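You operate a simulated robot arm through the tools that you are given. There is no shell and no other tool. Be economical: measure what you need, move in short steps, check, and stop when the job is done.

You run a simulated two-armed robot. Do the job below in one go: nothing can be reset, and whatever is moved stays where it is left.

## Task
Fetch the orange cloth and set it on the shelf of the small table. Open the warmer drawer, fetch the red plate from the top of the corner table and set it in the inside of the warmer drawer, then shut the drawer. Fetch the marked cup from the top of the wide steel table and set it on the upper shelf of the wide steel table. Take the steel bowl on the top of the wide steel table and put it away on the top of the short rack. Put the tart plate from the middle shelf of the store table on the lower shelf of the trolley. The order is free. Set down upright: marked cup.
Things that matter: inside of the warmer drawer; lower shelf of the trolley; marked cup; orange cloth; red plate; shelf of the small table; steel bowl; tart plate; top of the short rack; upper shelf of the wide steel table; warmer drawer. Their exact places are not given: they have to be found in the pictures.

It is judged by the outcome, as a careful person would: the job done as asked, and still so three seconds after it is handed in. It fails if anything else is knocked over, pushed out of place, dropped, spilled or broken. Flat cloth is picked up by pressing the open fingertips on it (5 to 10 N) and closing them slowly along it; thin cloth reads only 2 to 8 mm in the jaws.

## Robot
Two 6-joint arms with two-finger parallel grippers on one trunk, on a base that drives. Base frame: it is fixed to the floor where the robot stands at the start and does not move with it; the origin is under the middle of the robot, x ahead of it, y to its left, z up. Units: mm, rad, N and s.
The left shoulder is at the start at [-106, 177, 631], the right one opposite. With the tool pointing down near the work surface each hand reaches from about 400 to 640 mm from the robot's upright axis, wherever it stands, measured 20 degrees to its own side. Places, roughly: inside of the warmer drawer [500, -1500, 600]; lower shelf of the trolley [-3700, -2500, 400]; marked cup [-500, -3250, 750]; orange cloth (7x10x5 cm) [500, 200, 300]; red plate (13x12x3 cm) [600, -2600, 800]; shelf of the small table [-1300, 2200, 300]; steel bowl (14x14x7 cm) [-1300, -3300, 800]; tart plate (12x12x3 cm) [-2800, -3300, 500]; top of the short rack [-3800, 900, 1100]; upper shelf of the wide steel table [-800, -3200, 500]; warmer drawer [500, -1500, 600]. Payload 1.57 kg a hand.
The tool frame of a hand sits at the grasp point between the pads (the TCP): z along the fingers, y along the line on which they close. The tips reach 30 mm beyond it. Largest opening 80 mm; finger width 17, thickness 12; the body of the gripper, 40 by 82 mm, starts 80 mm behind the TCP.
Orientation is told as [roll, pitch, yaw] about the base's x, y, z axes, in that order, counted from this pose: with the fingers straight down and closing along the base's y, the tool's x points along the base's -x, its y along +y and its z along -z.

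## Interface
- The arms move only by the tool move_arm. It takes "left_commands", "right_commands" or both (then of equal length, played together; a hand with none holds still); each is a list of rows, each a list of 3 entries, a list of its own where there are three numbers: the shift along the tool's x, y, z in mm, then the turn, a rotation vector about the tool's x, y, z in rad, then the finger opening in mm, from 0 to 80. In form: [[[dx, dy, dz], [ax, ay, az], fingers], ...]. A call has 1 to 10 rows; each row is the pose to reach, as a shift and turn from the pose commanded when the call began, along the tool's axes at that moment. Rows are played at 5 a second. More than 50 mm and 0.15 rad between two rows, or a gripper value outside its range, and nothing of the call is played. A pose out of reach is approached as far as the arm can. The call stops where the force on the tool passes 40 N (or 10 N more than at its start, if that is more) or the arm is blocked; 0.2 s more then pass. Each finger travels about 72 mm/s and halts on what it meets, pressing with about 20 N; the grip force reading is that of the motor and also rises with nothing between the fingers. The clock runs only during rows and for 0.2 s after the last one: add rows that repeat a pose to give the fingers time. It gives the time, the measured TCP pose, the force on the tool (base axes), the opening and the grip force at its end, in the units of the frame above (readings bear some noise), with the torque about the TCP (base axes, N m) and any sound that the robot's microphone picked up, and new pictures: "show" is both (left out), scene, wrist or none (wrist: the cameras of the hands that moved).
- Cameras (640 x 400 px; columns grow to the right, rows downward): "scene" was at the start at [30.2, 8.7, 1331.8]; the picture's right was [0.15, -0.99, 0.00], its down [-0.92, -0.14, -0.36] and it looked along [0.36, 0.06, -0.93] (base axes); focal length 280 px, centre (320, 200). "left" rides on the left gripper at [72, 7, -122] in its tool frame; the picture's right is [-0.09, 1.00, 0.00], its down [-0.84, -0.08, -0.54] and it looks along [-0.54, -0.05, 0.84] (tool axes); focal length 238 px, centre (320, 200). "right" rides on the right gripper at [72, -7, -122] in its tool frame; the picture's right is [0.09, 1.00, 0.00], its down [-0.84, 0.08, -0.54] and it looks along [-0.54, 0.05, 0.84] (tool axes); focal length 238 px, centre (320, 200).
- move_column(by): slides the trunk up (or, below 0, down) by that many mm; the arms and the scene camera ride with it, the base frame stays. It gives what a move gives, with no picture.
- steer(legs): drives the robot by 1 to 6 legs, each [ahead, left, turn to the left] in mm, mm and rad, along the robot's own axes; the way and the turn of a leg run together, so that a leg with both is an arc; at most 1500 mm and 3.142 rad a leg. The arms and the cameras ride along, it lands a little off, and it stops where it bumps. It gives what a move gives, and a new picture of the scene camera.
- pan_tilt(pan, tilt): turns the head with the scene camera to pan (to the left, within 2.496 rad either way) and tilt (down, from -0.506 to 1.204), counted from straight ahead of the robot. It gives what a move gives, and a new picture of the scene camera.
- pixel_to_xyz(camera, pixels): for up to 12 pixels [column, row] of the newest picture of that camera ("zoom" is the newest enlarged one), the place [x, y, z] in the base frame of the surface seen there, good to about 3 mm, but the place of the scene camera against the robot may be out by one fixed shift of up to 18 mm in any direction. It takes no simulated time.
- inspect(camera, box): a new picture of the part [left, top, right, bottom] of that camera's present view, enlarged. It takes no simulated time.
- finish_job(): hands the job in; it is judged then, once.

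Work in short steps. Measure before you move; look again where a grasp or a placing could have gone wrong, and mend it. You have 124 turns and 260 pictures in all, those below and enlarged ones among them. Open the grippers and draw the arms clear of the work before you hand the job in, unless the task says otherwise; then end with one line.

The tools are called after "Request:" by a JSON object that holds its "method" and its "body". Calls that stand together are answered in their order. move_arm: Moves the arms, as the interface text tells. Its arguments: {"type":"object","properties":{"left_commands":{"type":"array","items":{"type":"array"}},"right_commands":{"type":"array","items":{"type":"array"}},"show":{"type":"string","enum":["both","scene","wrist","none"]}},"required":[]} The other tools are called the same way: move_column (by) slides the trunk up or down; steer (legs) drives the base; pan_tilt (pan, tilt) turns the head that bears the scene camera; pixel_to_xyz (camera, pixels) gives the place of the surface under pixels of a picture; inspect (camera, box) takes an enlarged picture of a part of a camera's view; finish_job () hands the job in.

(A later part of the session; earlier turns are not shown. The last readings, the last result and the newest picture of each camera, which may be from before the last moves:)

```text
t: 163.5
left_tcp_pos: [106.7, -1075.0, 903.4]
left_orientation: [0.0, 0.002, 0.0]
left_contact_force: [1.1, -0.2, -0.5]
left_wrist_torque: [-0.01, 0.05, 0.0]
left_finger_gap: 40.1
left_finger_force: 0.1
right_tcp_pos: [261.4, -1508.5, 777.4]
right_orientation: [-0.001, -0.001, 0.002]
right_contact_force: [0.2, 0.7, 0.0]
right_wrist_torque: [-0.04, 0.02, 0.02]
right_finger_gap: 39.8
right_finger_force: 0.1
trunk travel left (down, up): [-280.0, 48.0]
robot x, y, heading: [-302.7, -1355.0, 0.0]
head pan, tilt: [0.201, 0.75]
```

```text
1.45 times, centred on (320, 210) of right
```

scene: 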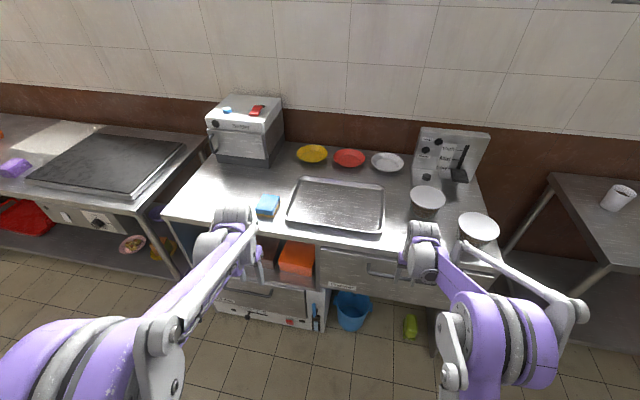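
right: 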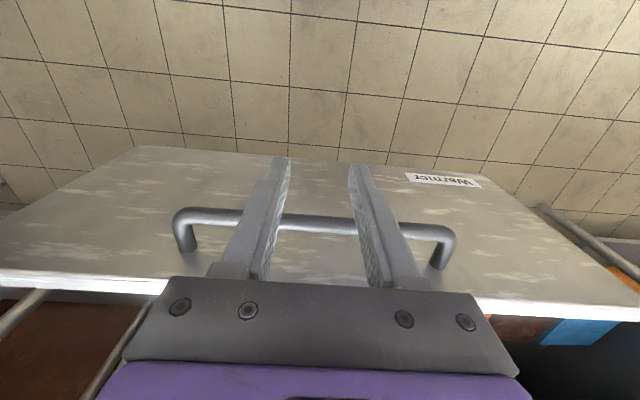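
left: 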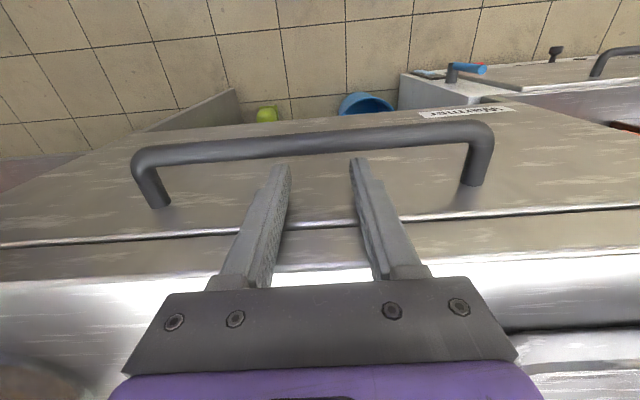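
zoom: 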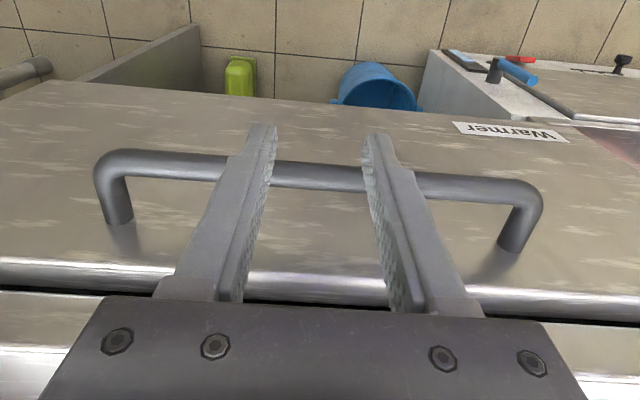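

Nearly shut; a small gap remains. Finish with the arm, stepping forward until it stops.

Request:
{"method": "move_arm", "body": {"right_commands": [[[-6, 0, 0], [0, 0, 0], 40], [[-11, 0, 0], [0, 0, 0], 40], [[-15, 0, 0], [0, 0, 0], 40], [[-18, 0, 0], [0, 0, 0], 40], [[-21, 0, 0], [0, 0, 0], 40], [[-24, 0, 0], [0, 0, 0], 40]], "show": "wrist"}}

Request:
{"method": "pixel_to_xyz", "body": {"camera": "right", "pixels": [[320, 180], [320, 250], [200, 240], [450, 240]]}}

```text
t: 164.9
left_tcp_pos: [104.2, -1075.7, 903.7]
left_orientation: [0.001, -0.002, -0.001]
left_contact_force: [-0.1, -0.6, 0.5]
left_wrist_torque: [0.01, 0.01, 0.01]
left_finger_gap: 40.0
left_finger_force: 0.1
right_tcp_pos: [281.6, -1508.7, 777.7]
right_orientation: [0.0, 0.006, -0.002]
right_contact_force: [-37.1, 0.2, -10.6]
right_wrist_torque: [-0.13, 1.15, -0.81]
right_finger_gap: 39.8
right_finger_force: 0.0
trunk travel left (down, up): [-280.0, 48.0]
robot x, y, heading: [-302.6, -1358.0, 0.0]
head pan, tilt: [0.201, 0.75]
```

right: 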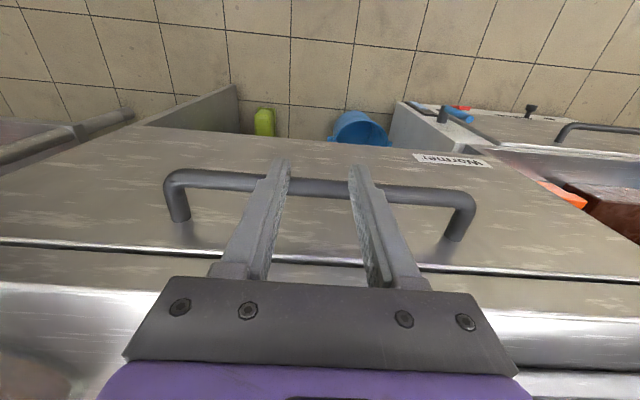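

```text
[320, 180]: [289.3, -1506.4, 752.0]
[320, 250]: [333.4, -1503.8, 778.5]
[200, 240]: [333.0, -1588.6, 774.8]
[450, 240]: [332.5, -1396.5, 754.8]
```

The drawer is shut (37 N stop, face back at x≈332). I back off and turn to face the wide steel table, then look.

Request:
{"method": "steer", "body": {"legs": [[-220, 0, 0], [0, -550, 0], [0, 0, -1.571]]}}

Request:
{"method": "pan_tilt", "body": {"pan": 0.0, "tilt": 0.5}}

```text
t: 175.3
left_tcp_pos: [-248.4, -2313.6, 902.8]
left_orientation: [0.0, 0.0, -1.597]
left_contact_force: [0.4, 0.2, -0.6]
left_wrist_torque: [0.02, 0.04, -0.04]
left_finger_gap: 39.9
left_finger_force: 0.2
right_tcp_pos: [-686.3, -2481.2, 778.9]
right_orientation: [0.0, 0.0, -1.594]
right_contact_force: [0.2, -0.6, -0.6]
right_wrist_torque: [-0.02, 0.01, -0.01]
right_finger_gap: 40.1
right_finger_force: 0.2
trunk travel left (down, up): [-280.0, 48.0]
robot x, y, heading: [-518.7, -1897.7, -1.595]
head pan, tilt: [0.201, 0.75]
```

scene: 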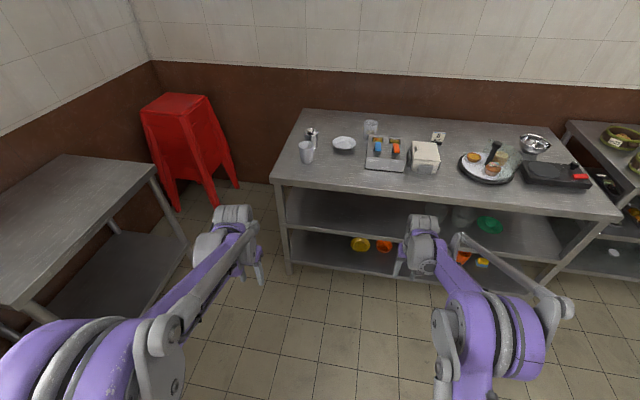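

```text
t: 176.1
left_tcp_pos: [-249.0, -2313.1, 902.9]
left_orientation: [-0.001, 0.0, -1.598]
left_contact_force: [0.4, -0.4, -1.2]
left_wrist_torque: [0.0, 0.01, -0.03]
left_finger_gap: 40.0
left_finger_force: 0.1
right_tcp_pos: [-686.1, -2481.1, 778.8]
right_orientation: [-0.001, 0.001, -1.596]
right_contact_force: [-0.2, 0.2, 0.2]
right_wrist_torque: [0.02, -0.02, -0.01]
right_finger_gap: 39.8
right_finger_force: 0.1
trunk travel left (down, up): [-280.0, 48.0]
robot x, y, heading: [-521.0, -1898.7, -1.594]
head pan, tilt: [0.0, 0.499]
```

scene: 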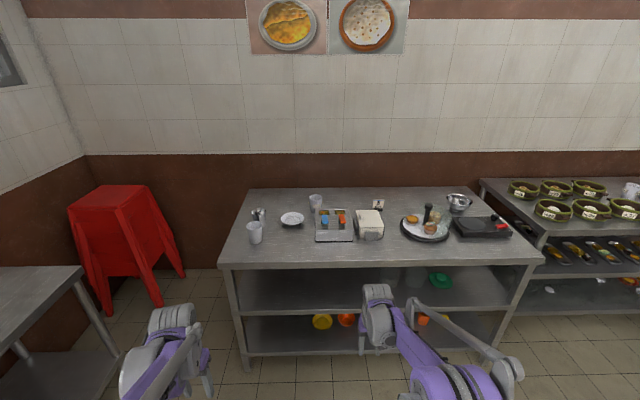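

Cup candidates at (254,232) and (316,202); steel bowl at (459,203). Zoom and measure.

Request:
{"method": "inspect", "body": {"camera": "scene", "box": [225, 180, 345, 260]}}

Request:
{"method": "inspect", "body": {"camera": "scene", "box": [380, 180, 540, 300]}}

Request:
{"method": "pixel_to_xyz", "body": {"camera": "scene", "pixels": [[254, 235], [316, 203], [459, 203], [292, 219], [335, 220], [220, 263], [540, 262], [380, 266], [459, 198], [300, 285], [380, 280], [316, 197]]}}

```text
5.00 times, centred on (285, 220) of scene
```

zoom: 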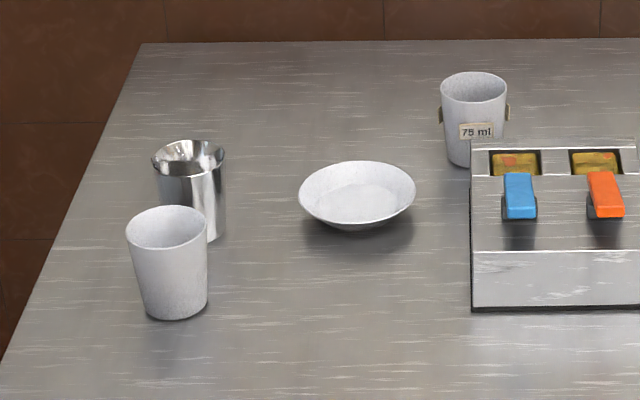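

```text
3.33 times, centred on (460, 240) of scene
```

zoom: 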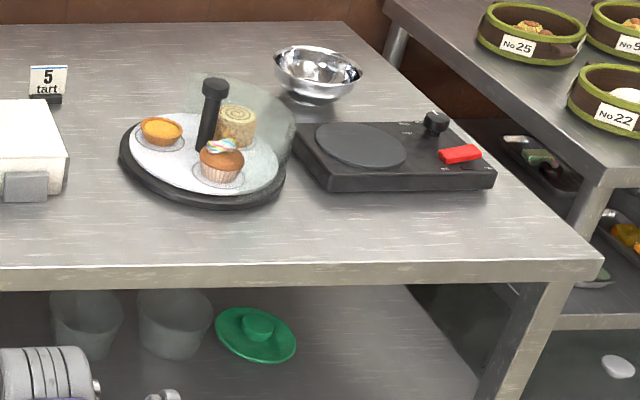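

```text
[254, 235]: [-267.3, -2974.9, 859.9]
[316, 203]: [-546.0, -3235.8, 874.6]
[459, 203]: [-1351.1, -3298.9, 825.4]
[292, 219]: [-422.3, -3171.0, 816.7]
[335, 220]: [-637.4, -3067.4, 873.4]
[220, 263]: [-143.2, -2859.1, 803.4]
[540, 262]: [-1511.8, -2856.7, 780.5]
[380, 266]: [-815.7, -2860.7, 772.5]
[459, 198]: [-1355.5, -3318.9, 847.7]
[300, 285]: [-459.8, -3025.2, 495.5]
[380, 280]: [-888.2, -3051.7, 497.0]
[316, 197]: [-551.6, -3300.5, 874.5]
```

The marked cup ("75 ml") is at about (-548,-3265), cup body ~z 800–885; the condiment box beside it is in front-right, z≤873. The steel bowl is at ≈(-1351,-3299). I set the left hand to a 45° forward pitch, retract the right, and approach.

Request:
{"method": "move_arm", "body": {"left_commands": [[[-32, -17, -8], [0, -0.112, 0], 60], [[-65, -34, -16], [0, -0.224, 0], 80], [[-97, -51, -24], [0, -0.336, 0], 80], [[-130, -67, -33], [0, -0.449, 0], 80], [[-162, -84, -41], [0, -0.561, 0], 80], [[-195, -101, -49], [0, -0.673, 0], 80], [[-227, -118, -57], [0, -0.785, 0], 80]], "right_commands": [[[40, 0, -10], [0, 0, 0], 40], [[80, 0, -20], [0, 0, 0], 40], [[120, 0, -30], [0, 0, 0], 40], [[160, 0, -40], [0, 0, 0], 40], [[200, 0, -50], [0, 0, 0], 40], [[240, 0, -60], [0, 0, 0], 40], [[270, 0, -60], [0, 0, 0], 40]], "show": "none"}}

Request:
{"method": "steer", "body": {"legs": [[0, 0, 0.025], [0, -180, 0], [600, 0, 0]]}}

Request:
{"method": "move_arm", "body": {"left_commands": [[[0, 0, 0], [0, 0, 0], 80]], "show": "wrist"}}

```text
t: 177.7
left_tcp_pos: [-373.8, -2536.6, 959.6]
left_orientation: [0.001, -0.787, -1.598]
left_contact_force: [0.8, -0.2, -0.7]
left_wrist_torque: [-0.02, 0.0, 0.01]
left_finger_gap: 80.1
left_finger_force: 0.0
right_tcp_pos: [-680.3, -2209.8, 837.9]
right_orientation: [0.0, 0.0, -1.595]
right_contact_force: [-1.4, -0.4, 1.1]
right_wrist_torque: [0.03, -0.02, 0.03]
right_finger_gap: 39.9
right_finger_force: 0.0
trunk travel left (down, up): [-280.0, 48.0]
robot x, y, heading: [-522.2, -1896.2, -1.597]
head pan, tilt: [0.0, 0.499]
```

```text
t: 183.2
left_tcp_pos: [-551.8, -3128.2, 960.4]
left_orientation: [0.0, -0.784, -1.586]
left_contact_force: [0.1, -0.5, -1.0]
left_wrist_torque: [0.0, -0.03, 0.02]
left_finger_gap: 79.9
left_finger_force: 0.0
right_tcp_pos: [-863.4, -2806.6, 837.9]
right_orientation: [0.0, 0.0, -1.584]
right_contact_force: [0.8, -0.6, -0.2]
right_wrist_torque: [0.0, -0.01, 0.0]
right_finger_gap: 39.7
right_finger_force: 0.1
trunk travel left (down, up): [-280.0, 48.0]
robot x, y, heading: [-704.4, -2492.3, -1.586]
head pan, tilt: [0.0, 0.499]
```

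scene: 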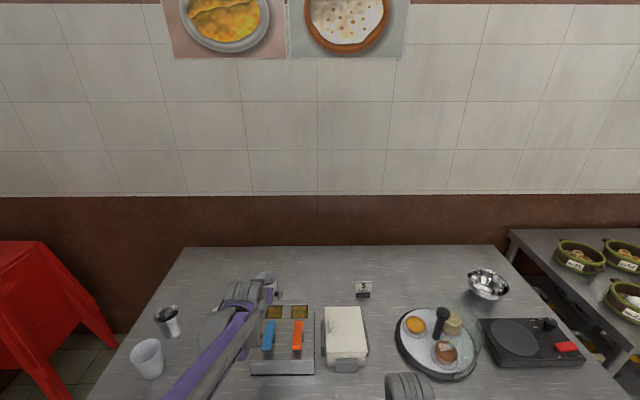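

```text
t: 183.6
left_tcp_pos: [-550.4, -3126.9, 961.1]
left_orientation: [-0.001, -0.784, -1.584]
left_contact_force: [0.4, -0.2, 0.6]
left_wrist_torque: [-0.04, -0.01, -0.01]
left_finger_gap: 79.9
left_finger_force: 0.1
right_tcp_pos: [-863.8, -2805.8, 838.0]
right_orientation: [0.001, 0.001, -1.585]
right_contact_force: [0.5, -0.3, 0.5]
right_wrist_torque: [0.05, -0.01, -0.01]
right_finger_gap: 40.1
right_finger_force: 0.0
trunk travel left (down, up): [-280.0, 48.0]
robot x, y, heading: [-705.2, -2493.3, -1.58]
head pan, tilt: [0.0, 0.499]
```

left: 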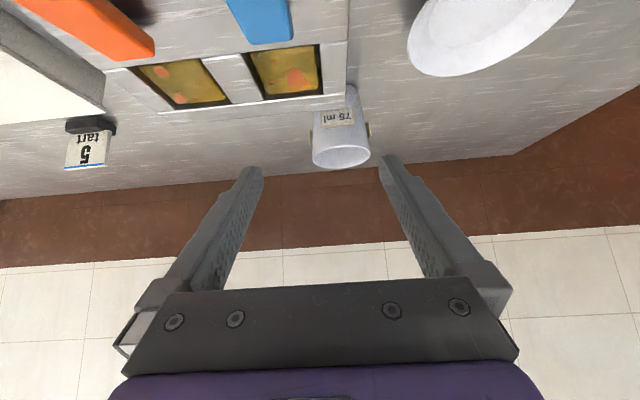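

The cup shows at (340,130) in the left wrist view. Zoom and measure cup and box edges.

Request:
{"method": "inspect", "body": {"camera": "left", "box": [240, 60, 440, 190]}}

Request:
{"method": "pixel_to_xyz", "body": {"camera": "left", "pixels": [[340, 105], [340, 117], [340, 150], [314, 155], [369, 155], [352, 92], [340, 166], [346, 98], [325, 100], [345, 50], [365, 110]]}}

```text
3.08 times, centred on (340, 125) of left
```

zoom: 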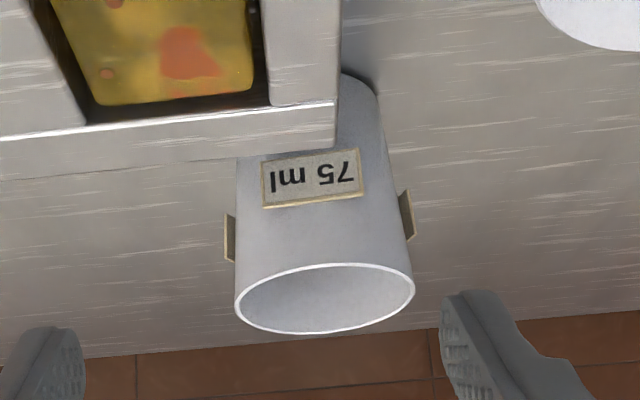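

```text
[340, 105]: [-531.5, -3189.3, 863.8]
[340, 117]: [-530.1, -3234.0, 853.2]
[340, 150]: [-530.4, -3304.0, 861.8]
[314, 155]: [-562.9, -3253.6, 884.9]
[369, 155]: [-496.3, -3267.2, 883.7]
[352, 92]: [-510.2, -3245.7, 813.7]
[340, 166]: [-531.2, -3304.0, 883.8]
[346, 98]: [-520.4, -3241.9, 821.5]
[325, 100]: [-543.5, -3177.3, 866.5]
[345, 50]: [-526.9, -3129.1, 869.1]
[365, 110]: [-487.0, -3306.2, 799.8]
```

Cup centre ≈(-530,-3270), rim Ø67 at z 884; the box's back corner is (-527,-3190,869). Check the side tags' height.

Request:
{"method": "pixel_to_xyz", "body": {"camera": "zoom", "pixels": [[405, 195], [406, 215], [410, 236], [230, 222], [230, 240], [230, 256], [315, 165], [315, 200], [355, 110], [336, 120]]}}

```text
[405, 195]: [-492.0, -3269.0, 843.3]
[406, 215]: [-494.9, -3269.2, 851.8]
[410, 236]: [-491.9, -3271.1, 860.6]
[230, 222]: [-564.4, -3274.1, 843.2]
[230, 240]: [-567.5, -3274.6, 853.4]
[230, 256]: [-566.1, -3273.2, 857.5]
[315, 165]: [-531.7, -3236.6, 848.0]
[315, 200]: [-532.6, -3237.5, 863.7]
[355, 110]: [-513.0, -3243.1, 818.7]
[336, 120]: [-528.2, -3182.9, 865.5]
```

The side tags span 76 mm at z 842–862, too tight for an 80 mm gripper. So I'll pinch the rim wall on the +x side (x≈-497) above the tag. Go to a pre-grasp 60 mm back, at [-498,-3215,935], opening 30.

Request:
{"method": "move_arm", "body": {"left_commands": [[[-15, 18, 27], [0, 0, 0], 60], [[-30, 36, 54], [0, 0, 0], 40], [[-44, 53, 80], [0, 0, 0], 30], [[-44, 53, 80], [0, 0, 0], 30]], "show": "wrist"}}

Request:
{"method": "inspect", "body": {"camera": "left", "box": [200, 80, 440, 230]}}

```text
t: 184.6
left_tcp_pos: [-498.6, -3215.4, 935.7]
left_orientation: [0.001, -0.786, -1.584]
left_contact_force: [-0.4, -0.4, -0.5]
left_wrist_torque: [0.0, 0.0, -0.03]
left_finger_gap: 30.1
left_finger_force: 0.0
right_tcp_pos: [-863.8, -2805.8, 838.4]
right_orientation: [-0.001, -0.001, -1.585]
right_contact_force: [-0.3, 0.3, -0.6]
right_wrist_torque: [-0.04, 0.02, 0.03]
right_finger_gap: 40.0
right_finger_force: 0.1
trunk travel left (down, up): [-280.0, 48.0]
robot x, y, heading: [-709.0, -2493.9, -1.584]
head pan, tilt: [0.0, 0.499]
```

left: 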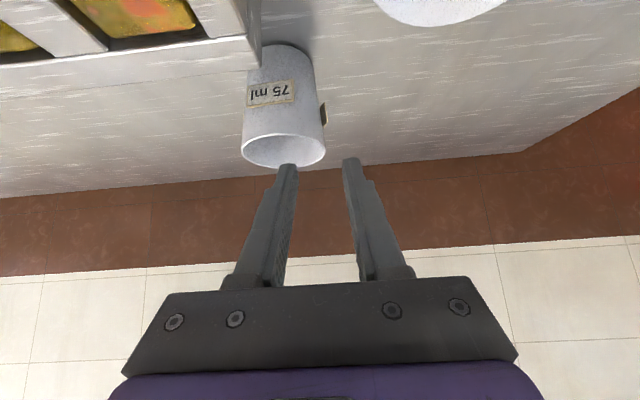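

```text
2.67 times, centred on (320, 155) of left
```

zoom: 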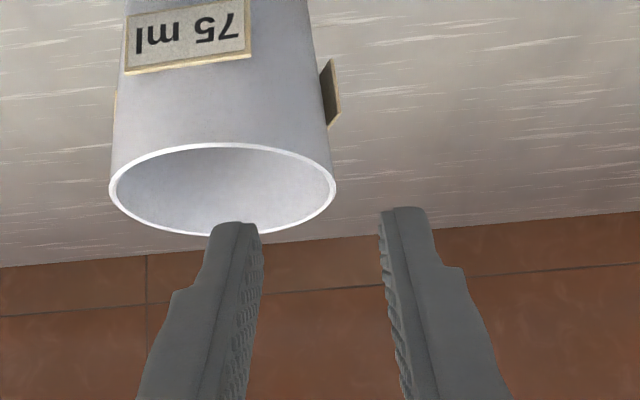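

Re-measure the rim from here.

Request:
{"method": "pixel_to_xyz", "body": {"camera": "zoom", "pixels": [[333, 190], [110, 190], [220, 147], [330, 180], [332, 200], [290, 160], [280, 226], [328, 130]]}}

```text
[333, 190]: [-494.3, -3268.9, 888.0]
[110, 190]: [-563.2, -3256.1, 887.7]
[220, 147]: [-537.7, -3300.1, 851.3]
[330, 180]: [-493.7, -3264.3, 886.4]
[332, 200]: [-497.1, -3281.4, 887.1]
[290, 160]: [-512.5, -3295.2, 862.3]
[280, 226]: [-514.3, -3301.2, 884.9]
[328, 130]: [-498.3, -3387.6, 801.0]
```

Rim +x edge x≈-494, z≈887. Advance 58 mm (shift 3 mm toward +x) and close gently.

Request:
{"method": "move_arm", "body": {"left_commands": [[[-1, 3, 25], [0, 0, 0], 30], [[-1, 3, 45], [0, 0, 0], 30], [[-1, 3, 58], [0, 0, 0], 30], [[-1, 3, 58], [0, 0, 0], 30]], "show": "wrist"}}

Request:
{"method": "inspect", "body": {"camera": "left", "box": [200, 80, 440, 230]}}

```text
t: 185.6
left_tcp_pos: [-496.6, -3257.3, 894.1]
left_orientation: [0.001, -0.783, -1.584]
left_contact_force: [1.1, -0.3, 0.7]
left_wrist_torque: [0.0, 0.01, -0.02]
left_finger_gap: 30.1
left_finger_force: 0.0
right_tcp_pos: [-864.5, -2806.8, 838.5]
right_orientation: [0.0, 0.0, -1.586]
right_contact_force: [0.0, 0.0, -0.2]
right_wrist_torque: [0.02, 0.01, -0.02]
right_finger_gap: 40.1
right_finger_force: 0.0
trunk travel left (down, up): [-280.0, 48.0]
robot x, y, heading: [-703.7, -2492.0, -1.584]
head pan, tilt: [0.0, 0.499]
```

left: 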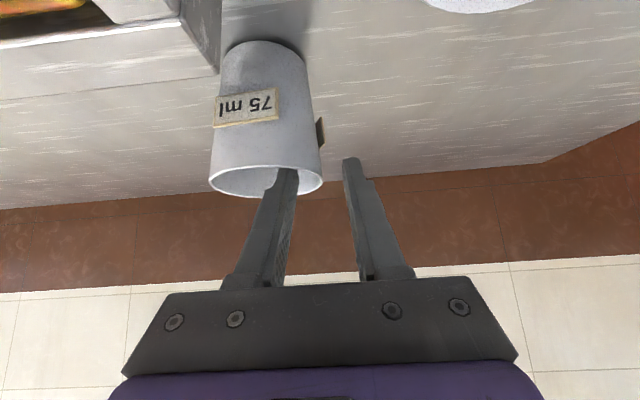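

```text
2.67 times, centred on (320, 155) of left
```

zoom: 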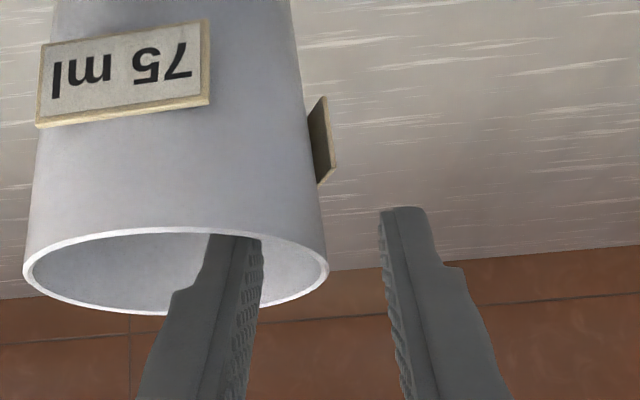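

The inner finger is inside the cup, the outer one outside above the tag. Close.

Request:
{"method": "move_arm", "body": {"left_commands": [[[0, 0, 0], [0, 0, 0], 22], [[0, 0, 0], [0, 0, 0], 15], [[0, 0, 0], [0, 0, 0], 9], [[0, 0, 0], [0, 0, 0], 4], [[0, 0, 0], [0, 0, 0], 0], [[0, 0, 0], [0, 0, 0], 0]], "show": "wrist"}}

```text
t: 187.0
left_tcp_pos: [-496.1, -3256.7, 895.5]
left_orientation: [0.0, -0.783, -1.584]
left_contact_force: [-0.5, -0.2, 0.8]
left_wrist_torque: [-0.01, 0.02, -0.03]
left_finger_gap: 7.9
left_finger_force: 20.0
right_tcp_pos: [-863.7, -2806.7, 837.9]
right_orientation: [0.0, -0.002, -1.586]
right_contact_force: [-0.7, 0.6, -0.6]
right_wrist_torque: [-0.03, -0.02, -0.02]
right_finger_gap: 40.3
right_finger_force: 0.1
trunk travel left (down, up): [-280.0, 48.0]
robot x, y, heading: [-703.6, -2493.7, -1.583]
head pan, tilt: [0.0, 0.499]
```

left: 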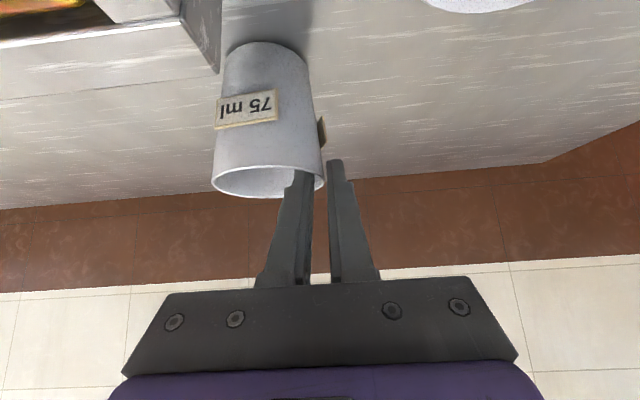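

Pinched (7.9 mm). Lift 140 mm straight up and look.

Request:
{"method": "move_arm", "body": {"left_commands": [[[-8, 0, -8], [0, 0, 0], 0], [[-25, 0, -25], [0, 0, 0], 0], [[-50, 0, -50], [0, 0, 0], 0], [[-75, 0, -75], [0, 0, 0], 0], [[-99, 0, -99], [0, 0, 0], 0], [[-99, 0, -99], [0, 0, 0], 0]], "show": "wrist"}}

```text
t: 188.4
left_tcp_pos: [-495.9, -3257.4, 1034.7]
left_orientation: [-0.001, -0.783, -1.587]
left_contact_force: [0.6, 0.8, -0.5]
left_wrist_torque: [0.01, -0.02, 0.02]
left_finger_gap: 7.6
left_finger_force: 19.8
right_tcp_pos: [-864.0, -2806.0, 837.1]
right_orientation: [0.001, 0.0, -1.585]
right_contact_force: [0.0, 0.2, 0.3]
right_wrist_torque: [0.0, 0.0, 0.02]
right_finger_gap: 40.0
right_finger_force: 0.0
trunk travel left (down, up): [-280.0, 48.0]
robot x, y, heading: [-704.5, -2491.7, -1.588]
head pan, tilt: [0.0, 0.499]
```

left: 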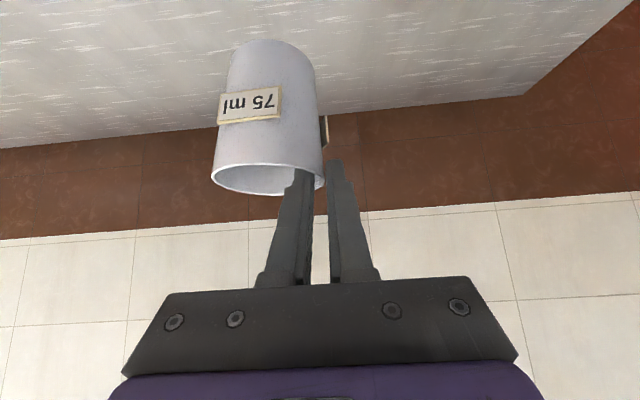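

The cup hangs upright; its base is 95 mm below the TCP. I back away 600 mm, lower the trunk and look at the upper shelf.

Request:
{"method": "steer", "body": {"legs": [[-600, 0, 0]]}}

Request:
{"method": "move_column", "body": {"by": -220}}

Request:
{"method": "pan_tilt", "body": {"pan": 0.0, "tilt": 0.5}}

```text
t: 191.8
left_tcp_pos: [-486.7, -2664.0, 1033.9]
left_orientation: [0.0, -0.783, -1.582]
left_contact_force: [-0.3, -0.5, -1.4]
left_wrist_torque: [0.01, -0.02, 0.05]
left_finger_gap: 7.6
left_finger_force: 20.1
right_tcp_pos: [-855.2, -2213.7, 837.9]
right_orientation: [-0.001, 0.0, -1.582]
right_contact_force: [-0.5, 0.6, -0.2]
right_wrist_torque: [0.04, 0.02, -0.03]
right_finger_gap: 40.1
right_finger_force: 0.1
trunk travel left (down, up): [-280.0, 48.0]
robot x, y, heading: [-699.1, -1905.0, -1.58]
head pan, tilt: [0.0, 0.499]
```

scene: 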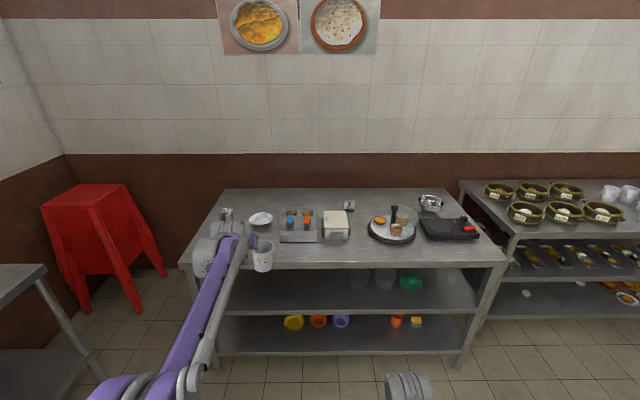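

```text
t: 194.1
left_tcp_pos: [-485.8, -2665.1, 813.1]
left_orientation: [0.0, -0.785, -1.582]
left_contact_force: [0.2, -0.5, -1.6]
left_wrist_torque: [0.0, -0.04, 0.01]
left_finger_gap: 7.9
left_finger_force: 19.8
right_tcp_pos: [-855.6, -2213.5, 618.6]
right_orientation: [0.0, 0.001, -1.581]
right_contact_force: [0.5, 0.4, -0.7]
right_wrist_torque: [0.02, 0.01, 0.0]
right_finger_gap: 40.1
right_finger_force: 0.0
trunk travel left (down, up): [-60.0, 268.0]
robot x, y, heading: [-701.5, -1899.9, -1.583]
head pan, tilt: [0.0, 0.499]
```

```text
t: 194.7
left_tcp_pos: [-486.3, -2664.1, 814.3]
left_orientation: [0.0, -0.785, -1.581]
left_contact_force: [0.9, -0.1, -1.3]
left_wrist_torque: [-0.01, -0.02, -0.03]
left_finger_gap: 7.8
left_finger_force: 20.0
right_tcp_pos: [-855.8, -2214.0, 618.4]
right_orientation: [0.0, -0.001, -1.581]
right_contact_force: [0.0, -0.8, 0.5]
right_wrist_torque: [0.02, -0.04, -0.02]
right_finger_gap: 39.9
right_finger_force: 0.0
trunk travel left (down, up): [-60.0, 268.0]
robot x, y, heading: [-698.8, -1900.1, -1.583]
head pan, tilt: [0.0, 0.499]
```

scene: 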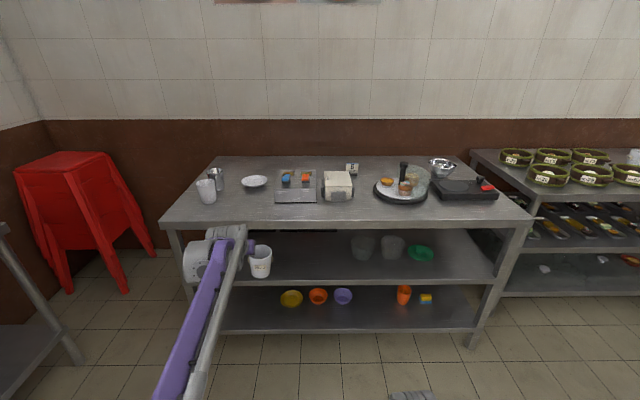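

Upper shelf is free left of the glasses at (362,248). Measure the shelf front edge, its height, and the table-top underside.

Request:
{"method": "pixel_to_xyz", "body": {"camera": "scene", "pixels": [[300, 255], [300, 270], [300, 277], [300, 283], [330, 265], [300, 222], [300, 229], [362, 250], [300, 235], [281, 265], [285, 250]]}}

Request:
{"method": "inspect", "body": {"camera": "scene", "box": [220, 210, 460, 300]}}

```text
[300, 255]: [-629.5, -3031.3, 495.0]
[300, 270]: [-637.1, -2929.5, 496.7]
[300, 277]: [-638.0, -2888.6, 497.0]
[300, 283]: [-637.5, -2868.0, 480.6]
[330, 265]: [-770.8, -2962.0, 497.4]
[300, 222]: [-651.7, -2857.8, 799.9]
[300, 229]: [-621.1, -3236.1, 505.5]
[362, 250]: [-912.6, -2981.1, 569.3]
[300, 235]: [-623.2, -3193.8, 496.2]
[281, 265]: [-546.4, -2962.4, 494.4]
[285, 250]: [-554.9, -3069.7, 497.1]
```

```text
2.67 times, centred on (340, 255) of scene
```

zoom: 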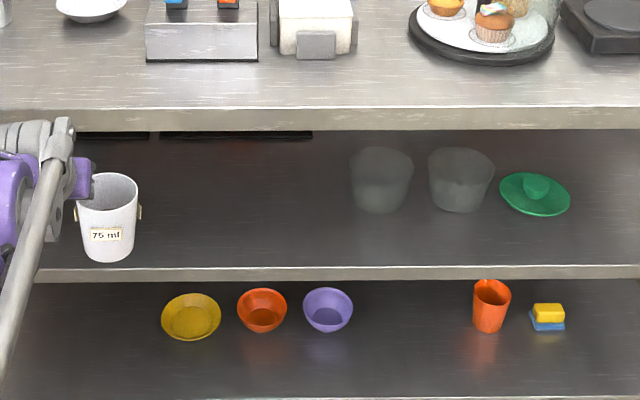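

Shelf z≈492, front edge y≈-2880, clear space there. Lower to cup base ≈25 mm above the shelf, outside the table, then drive in.

Request:
{"method": "move_column", "body": {"by": -60}}

Request:
{"method": "move_arm", "body": {"left_commands": [[[25, 0, 25], [0, 0, 0], 0], [[50, 0, 50], [0, 0, 0], 0], [[75, 0, 75], [0, 0, 0], 0], [[98, 0, 98], [0, 0, 0], 0], [[98, 0, 98], [0, 0, 0], 0]], "show": "scene"}}

```text
t: 195.7
left_tcp_pos: [-486.9, -2664.2, 753.8]
left_orientation: [0.0, -0.784, -1.582]
left_contact_force: [-0.6, -0.3, -1.4]
left_wrist_torque: [0.05, -0.05, 0.01]
left_finger_gap: 7.5
left_finger_force: 19.3
right_tcp_pos: [-856.2, -2214.1, 557.6]
right_orientation: [0.001, -0.001, -1.583]
right_contact_force: [-0.3, 0.4, 0.1]
right_wrist_torque: [-0.01, 0.03, 0.0]
right_finger_gap: 40.3
right_finger_force: 0.1
trunk travel left (down, up): [0.0, 328.0]
robot x, y, heading: [-700.2, -1900.5, -1.583]
head pan, tilt: [0.0, 0.499]
```

```text
t: 196.9
left_tcp_pos: [-486.5, -2664.6, 613.3]
left_orientation: [0.0, -0.785, -1.581]
left_contact_force: [-0.6, 0.1, -1.1]
left_wrist_torque: [0.06, -0.03, 0.0]
left_finger_gap: 7.8
left_finger_force: 19.9
right_tcp_pos: [-856.0, -2214.1, 557.0]
right_orientation: [-0.001, 0.0, -1.582]
right_contact_force: [-0.3, -0.6, 0.8]
right_wrist_torque: [0.02, 0.03, -0.03]
right_finger_gap: 40.1
right_finger_force: 0.0
trunk travel left (down, up): [0.0, 328.0]
robot x, y, heading: [-698.5, -1900.9, -1.58]
head pan, tilt: [0.0, 0.499]
```

scene: 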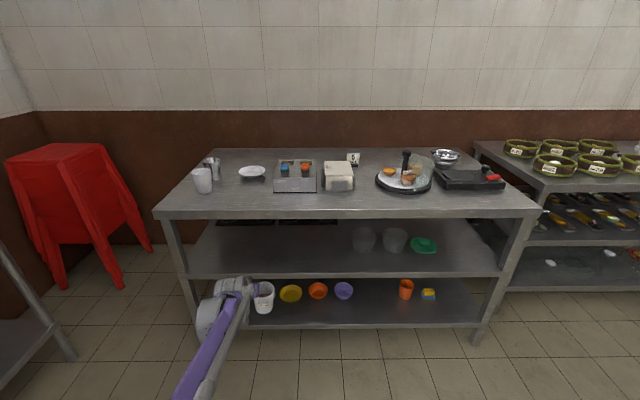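

Now drive in 285 mm and check with the wrist camera.

Request:
{"method": "steer", "body": {"legs": [[285, 0, 0]]}}

Request:
{"method": "move_arm", "body": {"left_commands": [[[0, 0, 0], [0, 0, 0], 0]], "show": "wrist"}}

Request:
{"method": "pixel_to_xyz", "body": {"camera": "left", "pixels": [[180, 60], [400, 60], [270, 25], [180, 20], [400, 20], [420, 110]]}}

```text
t: 198.9
left_tcp_pos: [-482.8, -2947.1, 611.9]
left_orientation: [0.001, -0.784, -1.576]
left_contact_force: [-0.2, -0.6, -0.9]
left_wrist_torque: [0.03, -0.03, 0.01]
left_finger_gap: 7.7
left_finger_force: 20.1
right_tcp_pos: [-855.4, -2498.3, 557.5]
right_orientation: [-0.001, 0.001, -1.577]
right_contact_force: [0.5, -0.3, -0.4]
right_wrist_torque: [0.0, 0.0, 0.03]
right_finger_gap: 40.2
right_finger_force: 0.1
trunk travel left (down, up): [0.0, 328.0]
robot x, y, heading: [-701.8, -2183.2, -1.576]
head pan, tilt: [0.0, 0.499]
```

scene: 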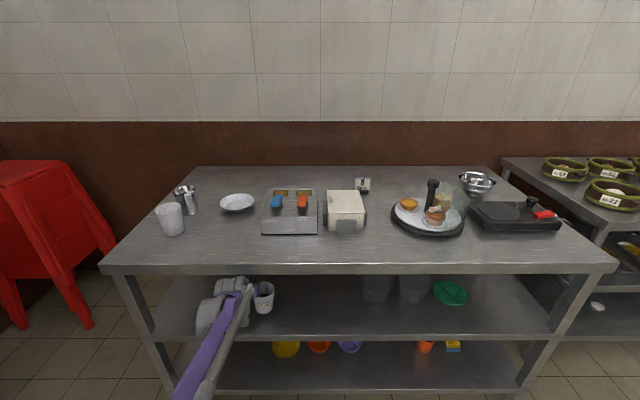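

```text
t: 199.3
left_tcp_pos: [-484.7, -2946.3, 613.6]
left_orientation: [0.0, -0.783, -1.576]
left_contact_force: [0.0, 0.4, -1.9]
left_wrist_torque: [0.01, -0.04, -0.04]
left_finger_gap: 7.6
left_finger_force: 19.9
right_tcp_pos: [-855.2, -2499.5, 557.2]
right_orientation: [0.0, 0.0, -1.576]
right_contact_force: [-0.3, -0.4, -0.1]
right_wrist_torque: [0.01, 0.0, 0.02]
right_finger_gap: 40.5
right_finger_force: 0.0
trunk travel left (down, up): [0.0, 328.0]
robot x, y, heading: [-702.2, -2182.7, -1.579]
head pan, tilt: [0.0, 0.499]
```

left: 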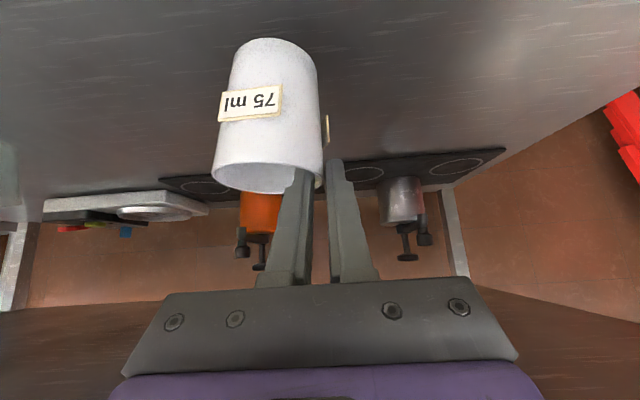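

```text
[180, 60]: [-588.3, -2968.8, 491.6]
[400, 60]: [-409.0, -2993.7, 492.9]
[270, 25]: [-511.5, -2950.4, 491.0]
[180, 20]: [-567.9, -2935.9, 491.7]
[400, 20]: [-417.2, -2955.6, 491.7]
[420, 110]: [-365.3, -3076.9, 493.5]
```

Shelf z≈492; the pots are further back. Lower 26 mm until contact.

Request:
{"method": "move_arm", "body": {"left_commands": [[[8, 0, 8], [0, 0, 0], 0], [[14, 0, 14], [0, 0, 0], 0], [[17, 0, 17], [0, 0, 0], 0], [[19, 0, 19], [0, 0, 0], 0]], "show": "wrist"}}

```text
t: 200.3
left_tcp_pos: [-482.7, -2947.0, 588.5]
left_orientation: [0.001, -0.786, -1.576]
left_contact_force: [1.5, 0.5, 5.6]
left_wrist_torque: [0.08, 0.16, -0.04]
left_finger_gap: 7.5
left_finger_force: 19.7
right_tcp_pos: [-855.9, -2498.8, 559.0]
right_orientation: [-0.001, -0.003, -1.576]
right_contact_force: [0.1, -0.7, -0.3]
right_wrist_torque: [0.03, -0.01, -0.02]
right_finger_gap: 39.9
right_finger_force: 0.0
trunk travel left (down, up): [0.0, 328.0]
robot x, y, heading: [-698.0, -2182.1, -1.579]
head pan, tilt: [0.0, 0.499]
```

left: 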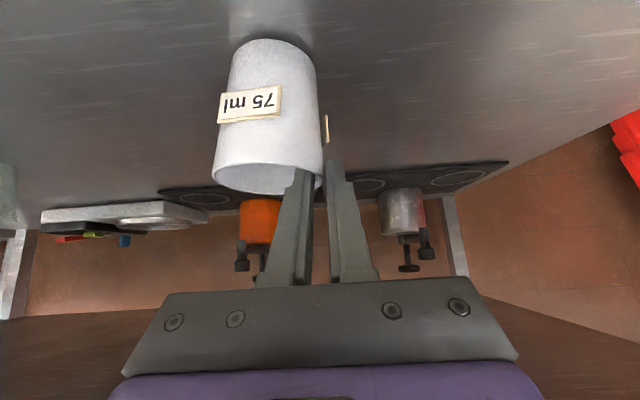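

Contact 5.6 N. Open to 28 mm and withdraw along the fingers.

Request:
{"method": "move_arm", "body": {"left_commands": [[[0, 0, 0], [0, 0, 0], 14], [[0, 0, 0], [0, 0, 0], 22], [[0, 0, 0], [0, 0, 0], 28], [[0, 0, 0], [0, 0, 0], 28], [[0, 0, -20], [0, 0, 0], 28], [[0, 0, -50], [0, 0, 0], 28], [[0, 0, -80], [0, 0, 0], 28]], "show": "wrist"}}

```text
t: 201.9
left_tcp_pos: [-483.5, -2889.3, 645.2]
left_orientation: [0.003, -0.784, -1.577]
left_contact_force: [0.2, -0.3, -0.6]
left_wrist_torque: [0.02, 0.0, 0.0]
left_finger_gap: 28.2
left_finger_force: 0.2
right_tcp_pos: [-855.9, -2498.5, 557.6]
right_orientation: [0.001, 0.0, -1.577]
right_contact_force: [0.1, 0.0, 0.9]
right_wrist_torque: [0.04, 0.01, 0.02]
right_finger_gap: 40.0
right_finger_force: 0.0
trunk travel left (down, up): [0.0, 328.0]
robot x, y, heading: [-700.1, -2181.5, -1.574]
head pan, tilt: [0.0, 0.499]
```

left: 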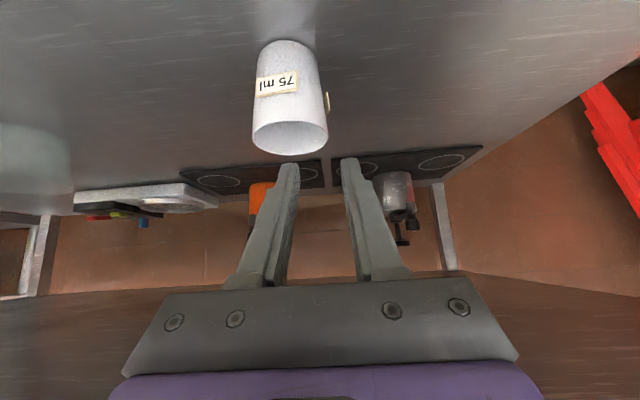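

The cup stands upright on the upper shelf. I back out, reconfigure arms (left retracted, right pitched 45° forward), raise the trunk, and go toward the steel bowl.

Request:
{"method": "steer", "body": {"legs": [[-350, 0, 0]]}}

Request:
{"method": "move_arm", "body": {"left_commands": [[[31, 0, -31], [0, 0.087, 0], 28], [[63, 0, -63], [0, 0.174, 0], 28], [[94, 0, -94], [0, 0.262, 0], 28], [[126, 0, -126], [0, 0.349, 0], 28], [[157, 0, -157], [0, 0.436, 0], 28], [[189, 0, -189], [0, 0.523, 0], 28], [[220, 0, -220], [0, 0.611, 0], 28], [[252, 0, -252], [0, 0.698, 0], 28], [[283, 0, -283], [0, 0.785, 0], 28]], "right_commands": [[[-31, 0, -13], [0, -0.087, 0], 40], [[-63, 0, -27], [0, -0.174, 0], 40], [[-94, 0, -40], [0, -0.262, 0], 40], [[-126, 0, -53], [0, -0.349, 0], 40], [[-157, 0, -67], [0, -0.436, 0], 40], [[-189, 0, -80], [0, -0.523, 0], 40], [[-220, 0, -93], [0, -0.611, 0], 40], [[-252, 0, -107], [0, -0.698, 0], 40], [[-284, 0, -120], [0, -0.785, 0], 40]], "show": "none"}}

Request:
{"method": "move_column", "body": {"by": 280}}

Request:
{"method": "steer", "body": {"legs": [[0, -560, 0.005], [600, 0, 0]]}}

```text
t: 204.2
left_tcp_pos: [-484.9, -2537.5, 643.7]
left_orientation: [0.001, -0.783, -1.579]
left_contact_force: [0.0, 0.3, 0.1]
left_wrist_torque: [0.01, 0.01, 0.0]
left_finger_gap: 28.2
left_finger_force: 0.0
right_tcp_pos: [-854.9, -2145.0, 557.5]
right_orientation: [0.0, 0.0, -1.581]
right_contact_force: [-0.1, -0.4, 0.1]
right_wrist_torque: [-0.01, 0.0, -0.02]
right_finger_gap: 40.3
right_finger_force: 0.1
trunk travel left (down, up): [0.0, 328.0]
robot x, y, heading: [-697.2, -1828.3, -1.579]
head pan, tilt: [0.0, 0.499]
```

scene: 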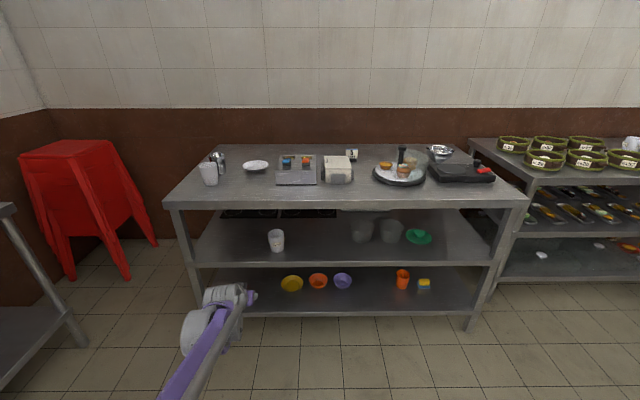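

```text
t: 206.2
left_tcp_pos: [-481.7, -2136.8, 646.1]
left_orientation: [0.001, 0.004, -1.579]
left_contact_force: [-0.5, 0.6, 0.3]
left_wrist_torque: [0.01, 0.02, 0.03]
left_finger_gap: 27.9
left_finger_force: 0.0
right_tcp_pos: [-856.3, -2428.8, 677.0]
right_orientation: [0.0, -0.786, -1.581]
right_contact_force: [-0.1, 0.2, 1.5]
right_wrist_torque: [0.0, -0.03, -0.02]
right_finger_gap: 40.3
right_finger_force: 0.0
trunk travel left (down, up): [0.0, 328.0]
robot x, y, heading: [-697.4, -1829.9, -1.583]
head pan, tilt: [0.0, 0.499]
```

```text
t: 209.0
left_tcp_pos: [-482.1, -2137.3, 925.1]
left_orientation: [0.002, 0.0, -1.578]
left_contact_force: [-1.2, 0.4, -0.2]
left_wrist_torque: [-0.01, -0.01, -0.04]
left_finger_gap: 27.9
left_finger_force: 0.1
right_tcp_pos: [-857.7, -2428.5, 957.6]
right_orientation: [0.002, -0.787, -1.582]
right_contact_force: [0.3, 0.0, -0.7]
right_wrist_torque: [-0.03, 0.03, -0.02]
right_finger_gap: 39.8
right_finger_force: 0.0
trunk travel left (down, up): [-280.0, 48.0]
robot x, y, heading: [-695.8, -1827.3, -1.581]
head pan, tilt: [0.0, 0.499]
```

```text
t: 217.3
left_tcp_pos: [-1024.3, -2725.9, 926.0]
left_orientation: [0.0, 0.003, -1.555]
left_contact_force: [-0.5, 0.4, 0.3]
left_wrist_torque: [-0.02, 0.02, 0.0]
left_finger_gap: 28.0
left_finger_force: 0.0
right_tcp_pos: [-1394.3, -3025.1, 957.4]
right_orientation: [-0.001, -0.784, -1.558]
right_contact_force: [-0.4, 0.6, 0.0]
right_wrist_torque: [-0.03, -0.06, 0.01]
right_finger_gap: 40.2
right_finger_force: 0.1
trunk travel left (down, up): [-280.0, 48.0]
robot x, y, heading: [-1251.0, -2424.7, -1.559]
head pan, tilt: [0.0, 0.499]
```

scene: 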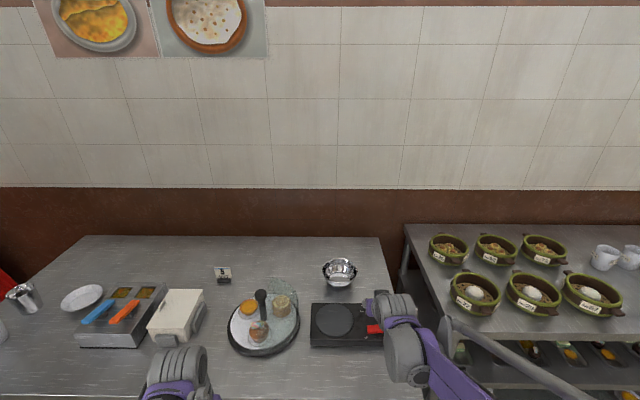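

Bowl at (340,271). Zoom and measure, plus a right wrist view.

Request:
{"method": "inspect", "body": {"camera": "scene", "box": [220, 240, 420, 370]}}

Request:
{"method": "pixel_to_xyz", "body": {"camera": "scene", "pixels": [[340, 260], [325, 268], [356, 268], [340, 277], [340, 285], [340, 320], [376, 330], [300, 310], [285, 290], [262, 297], [364, 300]]}}

Request:
{"method": "move_arm", "body": {"right_commands": [[[0, 0, 0], [0, 0, 0], 40]], "show": "wrist"}}

```text
3.08 times, centred on (320, 305) of scene
```

zoom: 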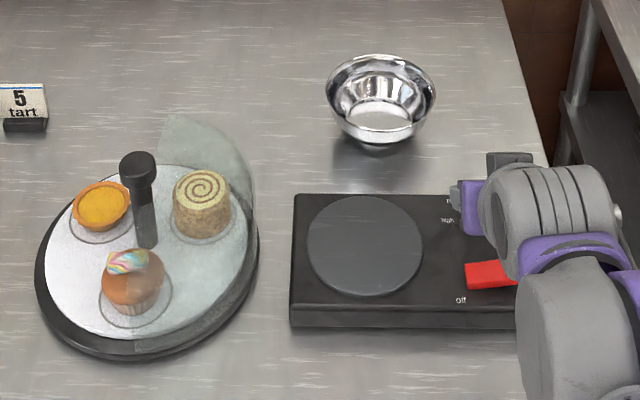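

```text
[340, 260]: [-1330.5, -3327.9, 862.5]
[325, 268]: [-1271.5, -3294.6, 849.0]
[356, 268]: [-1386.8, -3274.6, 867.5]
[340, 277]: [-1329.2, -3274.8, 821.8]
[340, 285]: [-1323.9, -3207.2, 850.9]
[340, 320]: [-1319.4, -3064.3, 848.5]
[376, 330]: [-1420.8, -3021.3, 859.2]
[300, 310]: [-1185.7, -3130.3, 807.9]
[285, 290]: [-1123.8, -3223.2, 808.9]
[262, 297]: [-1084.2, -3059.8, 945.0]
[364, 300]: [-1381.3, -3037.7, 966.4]
```

```text
t: 217.7
left_tcp_pos: [-1024.3, -2726.6, 925.1]
left_orientation: [0.0, 0.001, -1.557]
left_contact_force: [0.0, 0.1, 0.2]
left_wrist_torque: [0.01, -0.01, -0.02]
left_finger_gap: 27.8
left_finger_force: 0.1
right_tcp_pos: [-1395.1, -3025.1, 957.6]
right_orientation: [0.0, -0.786, -1.557]
right_contact_force: [-0.3, -0.8, -0.2]
right_wrist_torque: [0.03, 0.02, 0.01]
right_finger_gap: 39.8
right_finger_force: 0.0
trunk travel left (down, up): [-280.0, 48.0]
robot x, y, heading: [-1249.2, -2424.2, -1.562]
head pan, tilt: [0.0, 0.499]
```

right: 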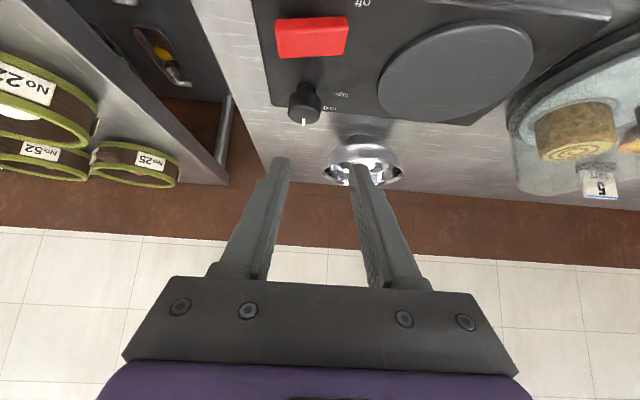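

Measure the bowl's rim with the right wrist camera.

Request:
{"method": "inspect", "body": {"camera": "right", "box": [280, 70, 460, 200]}}

Request:
{"method": "pixel_to_xyz", "body": {"camera": "right", "pixels": [[365, 146], [331, 158], [403, 165], [326, 176], [340, 183], [385, 188], [395, 155], [365, 155], [304, 95], [440, 122]]}}

```text
3.08 times, centred on (370, 135) of right
```

zoom: 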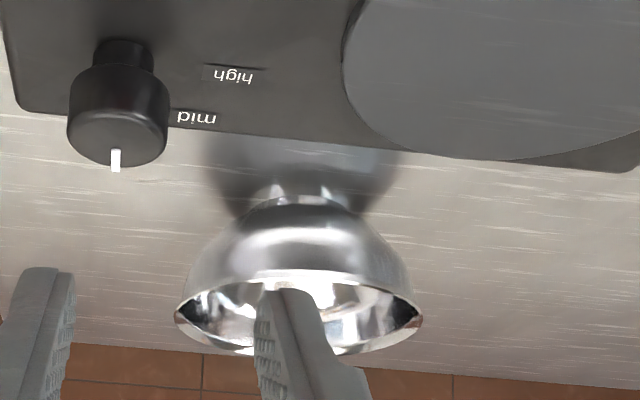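

```text
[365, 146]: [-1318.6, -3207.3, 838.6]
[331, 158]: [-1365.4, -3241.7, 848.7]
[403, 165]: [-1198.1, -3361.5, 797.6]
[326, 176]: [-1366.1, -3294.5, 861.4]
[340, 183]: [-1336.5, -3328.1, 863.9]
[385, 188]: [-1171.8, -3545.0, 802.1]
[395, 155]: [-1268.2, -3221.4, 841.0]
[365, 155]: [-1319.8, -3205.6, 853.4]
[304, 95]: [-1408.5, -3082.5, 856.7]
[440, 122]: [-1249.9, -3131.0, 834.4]
```

Rim z≈866, bowl centre ≈(-1317,-3272). I go to a pre-grasp behind the -x rim with a 0.3 rad inward lean, then re-measure.

Request:
{"method": "move_arm", "body": {"right_commands": [[[-21, -1, 30], [-0.042, 0, 0.042], 36], [[-43, -2, 60], [-0.085, 0, 0.085], 30], [[-64, -3, 90], [-0.127, 0, 0.127], 30], [[-86, -4, 120], [-0.17, 0, 0.17], 30], [[-107, -5, 151], [-0.212, 0, 0.212], 30], [[-107, -5, 151], [-0.212, 0, 0.212], 30]], "show": "wrist"}}

Request:
{"method": "inspect", "body": {"camera": "right", "box": [240, 60, 440, 185]}}

```text
t: 219.1
left_tcp_pos: [-1023.7, -2724.4, 924.7]
left_orientation: [0.0, 0.002, -1.559]
left_contact_force: [0.2, 0.2, 0.2]
left_wrist_torque: [-0.03, -0.01, -0.01]
left_finger_gap: 27.9
left_finger_force: 0.2
right_tcp_pos: [-1396.0, -3207.7, 927.4]
right_orientation: [0.416, -0.741, -1.845]
right_contact_force: [0.0, 0.0, -0.3]
right_wrist_torque: [0.01, -0.02, 0.06]
right_finger_gap: 30.0
right_finger_force: 0.1
trunk travel left (down, up): [-280.0, 48.0]
robot x, y, heading: [-1248.5, -2421.8, -1.559]
head pan, tilt: [0.0, 0.499]
```

right: 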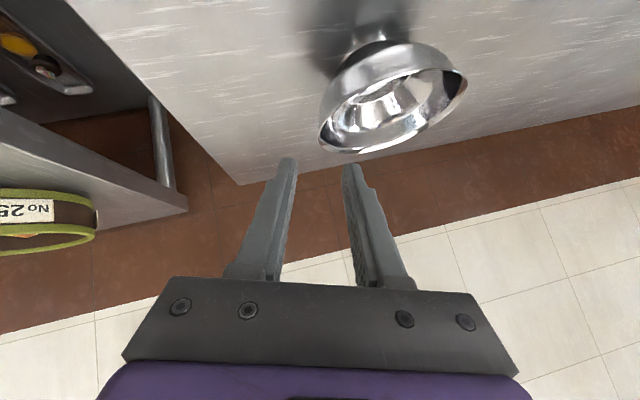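

```text
3.20 times, centred on (340, 122) of right
```

zoom: 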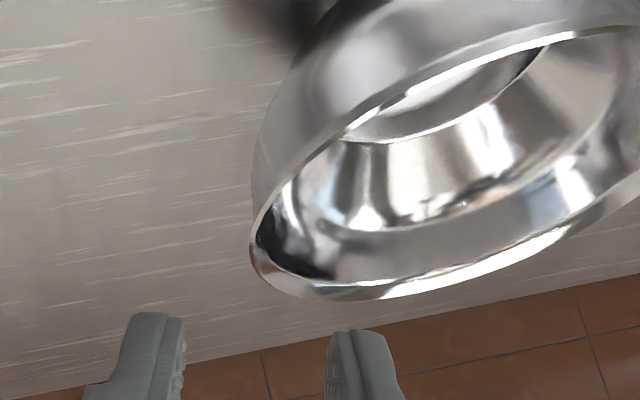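

Measure rim points around the -x end (about (320,140)).

Request:
{"method": "pixel_to_xyz", "body": {"camera": "zoom", "pixels": [[254, 250], [262, 225], [256, 268], [280, 290], [350, 296], [320, 165], [430, 95], [560, 232], [300, 240], [262, 180]]}}

Request:
{"method": "pixel_to_xyz", "body": {"camera": "right", "pixels": [[467, 85], [463, 75], [440, 60], [455, 105], [380, 37]]}}

```text
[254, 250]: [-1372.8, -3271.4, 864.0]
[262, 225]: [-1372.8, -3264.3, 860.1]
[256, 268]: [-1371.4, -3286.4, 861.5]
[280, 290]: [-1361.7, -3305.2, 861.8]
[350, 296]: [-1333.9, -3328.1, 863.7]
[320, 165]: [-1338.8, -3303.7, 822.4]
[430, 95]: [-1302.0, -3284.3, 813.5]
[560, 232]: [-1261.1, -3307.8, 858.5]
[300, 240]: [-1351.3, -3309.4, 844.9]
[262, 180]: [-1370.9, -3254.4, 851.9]
```

```text
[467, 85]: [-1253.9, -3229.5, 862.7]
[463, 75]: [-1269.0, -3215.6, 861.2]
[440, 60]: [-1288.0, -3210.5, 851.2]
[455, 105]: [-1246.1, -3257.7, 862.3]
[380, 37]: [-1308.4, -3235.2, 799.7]
```

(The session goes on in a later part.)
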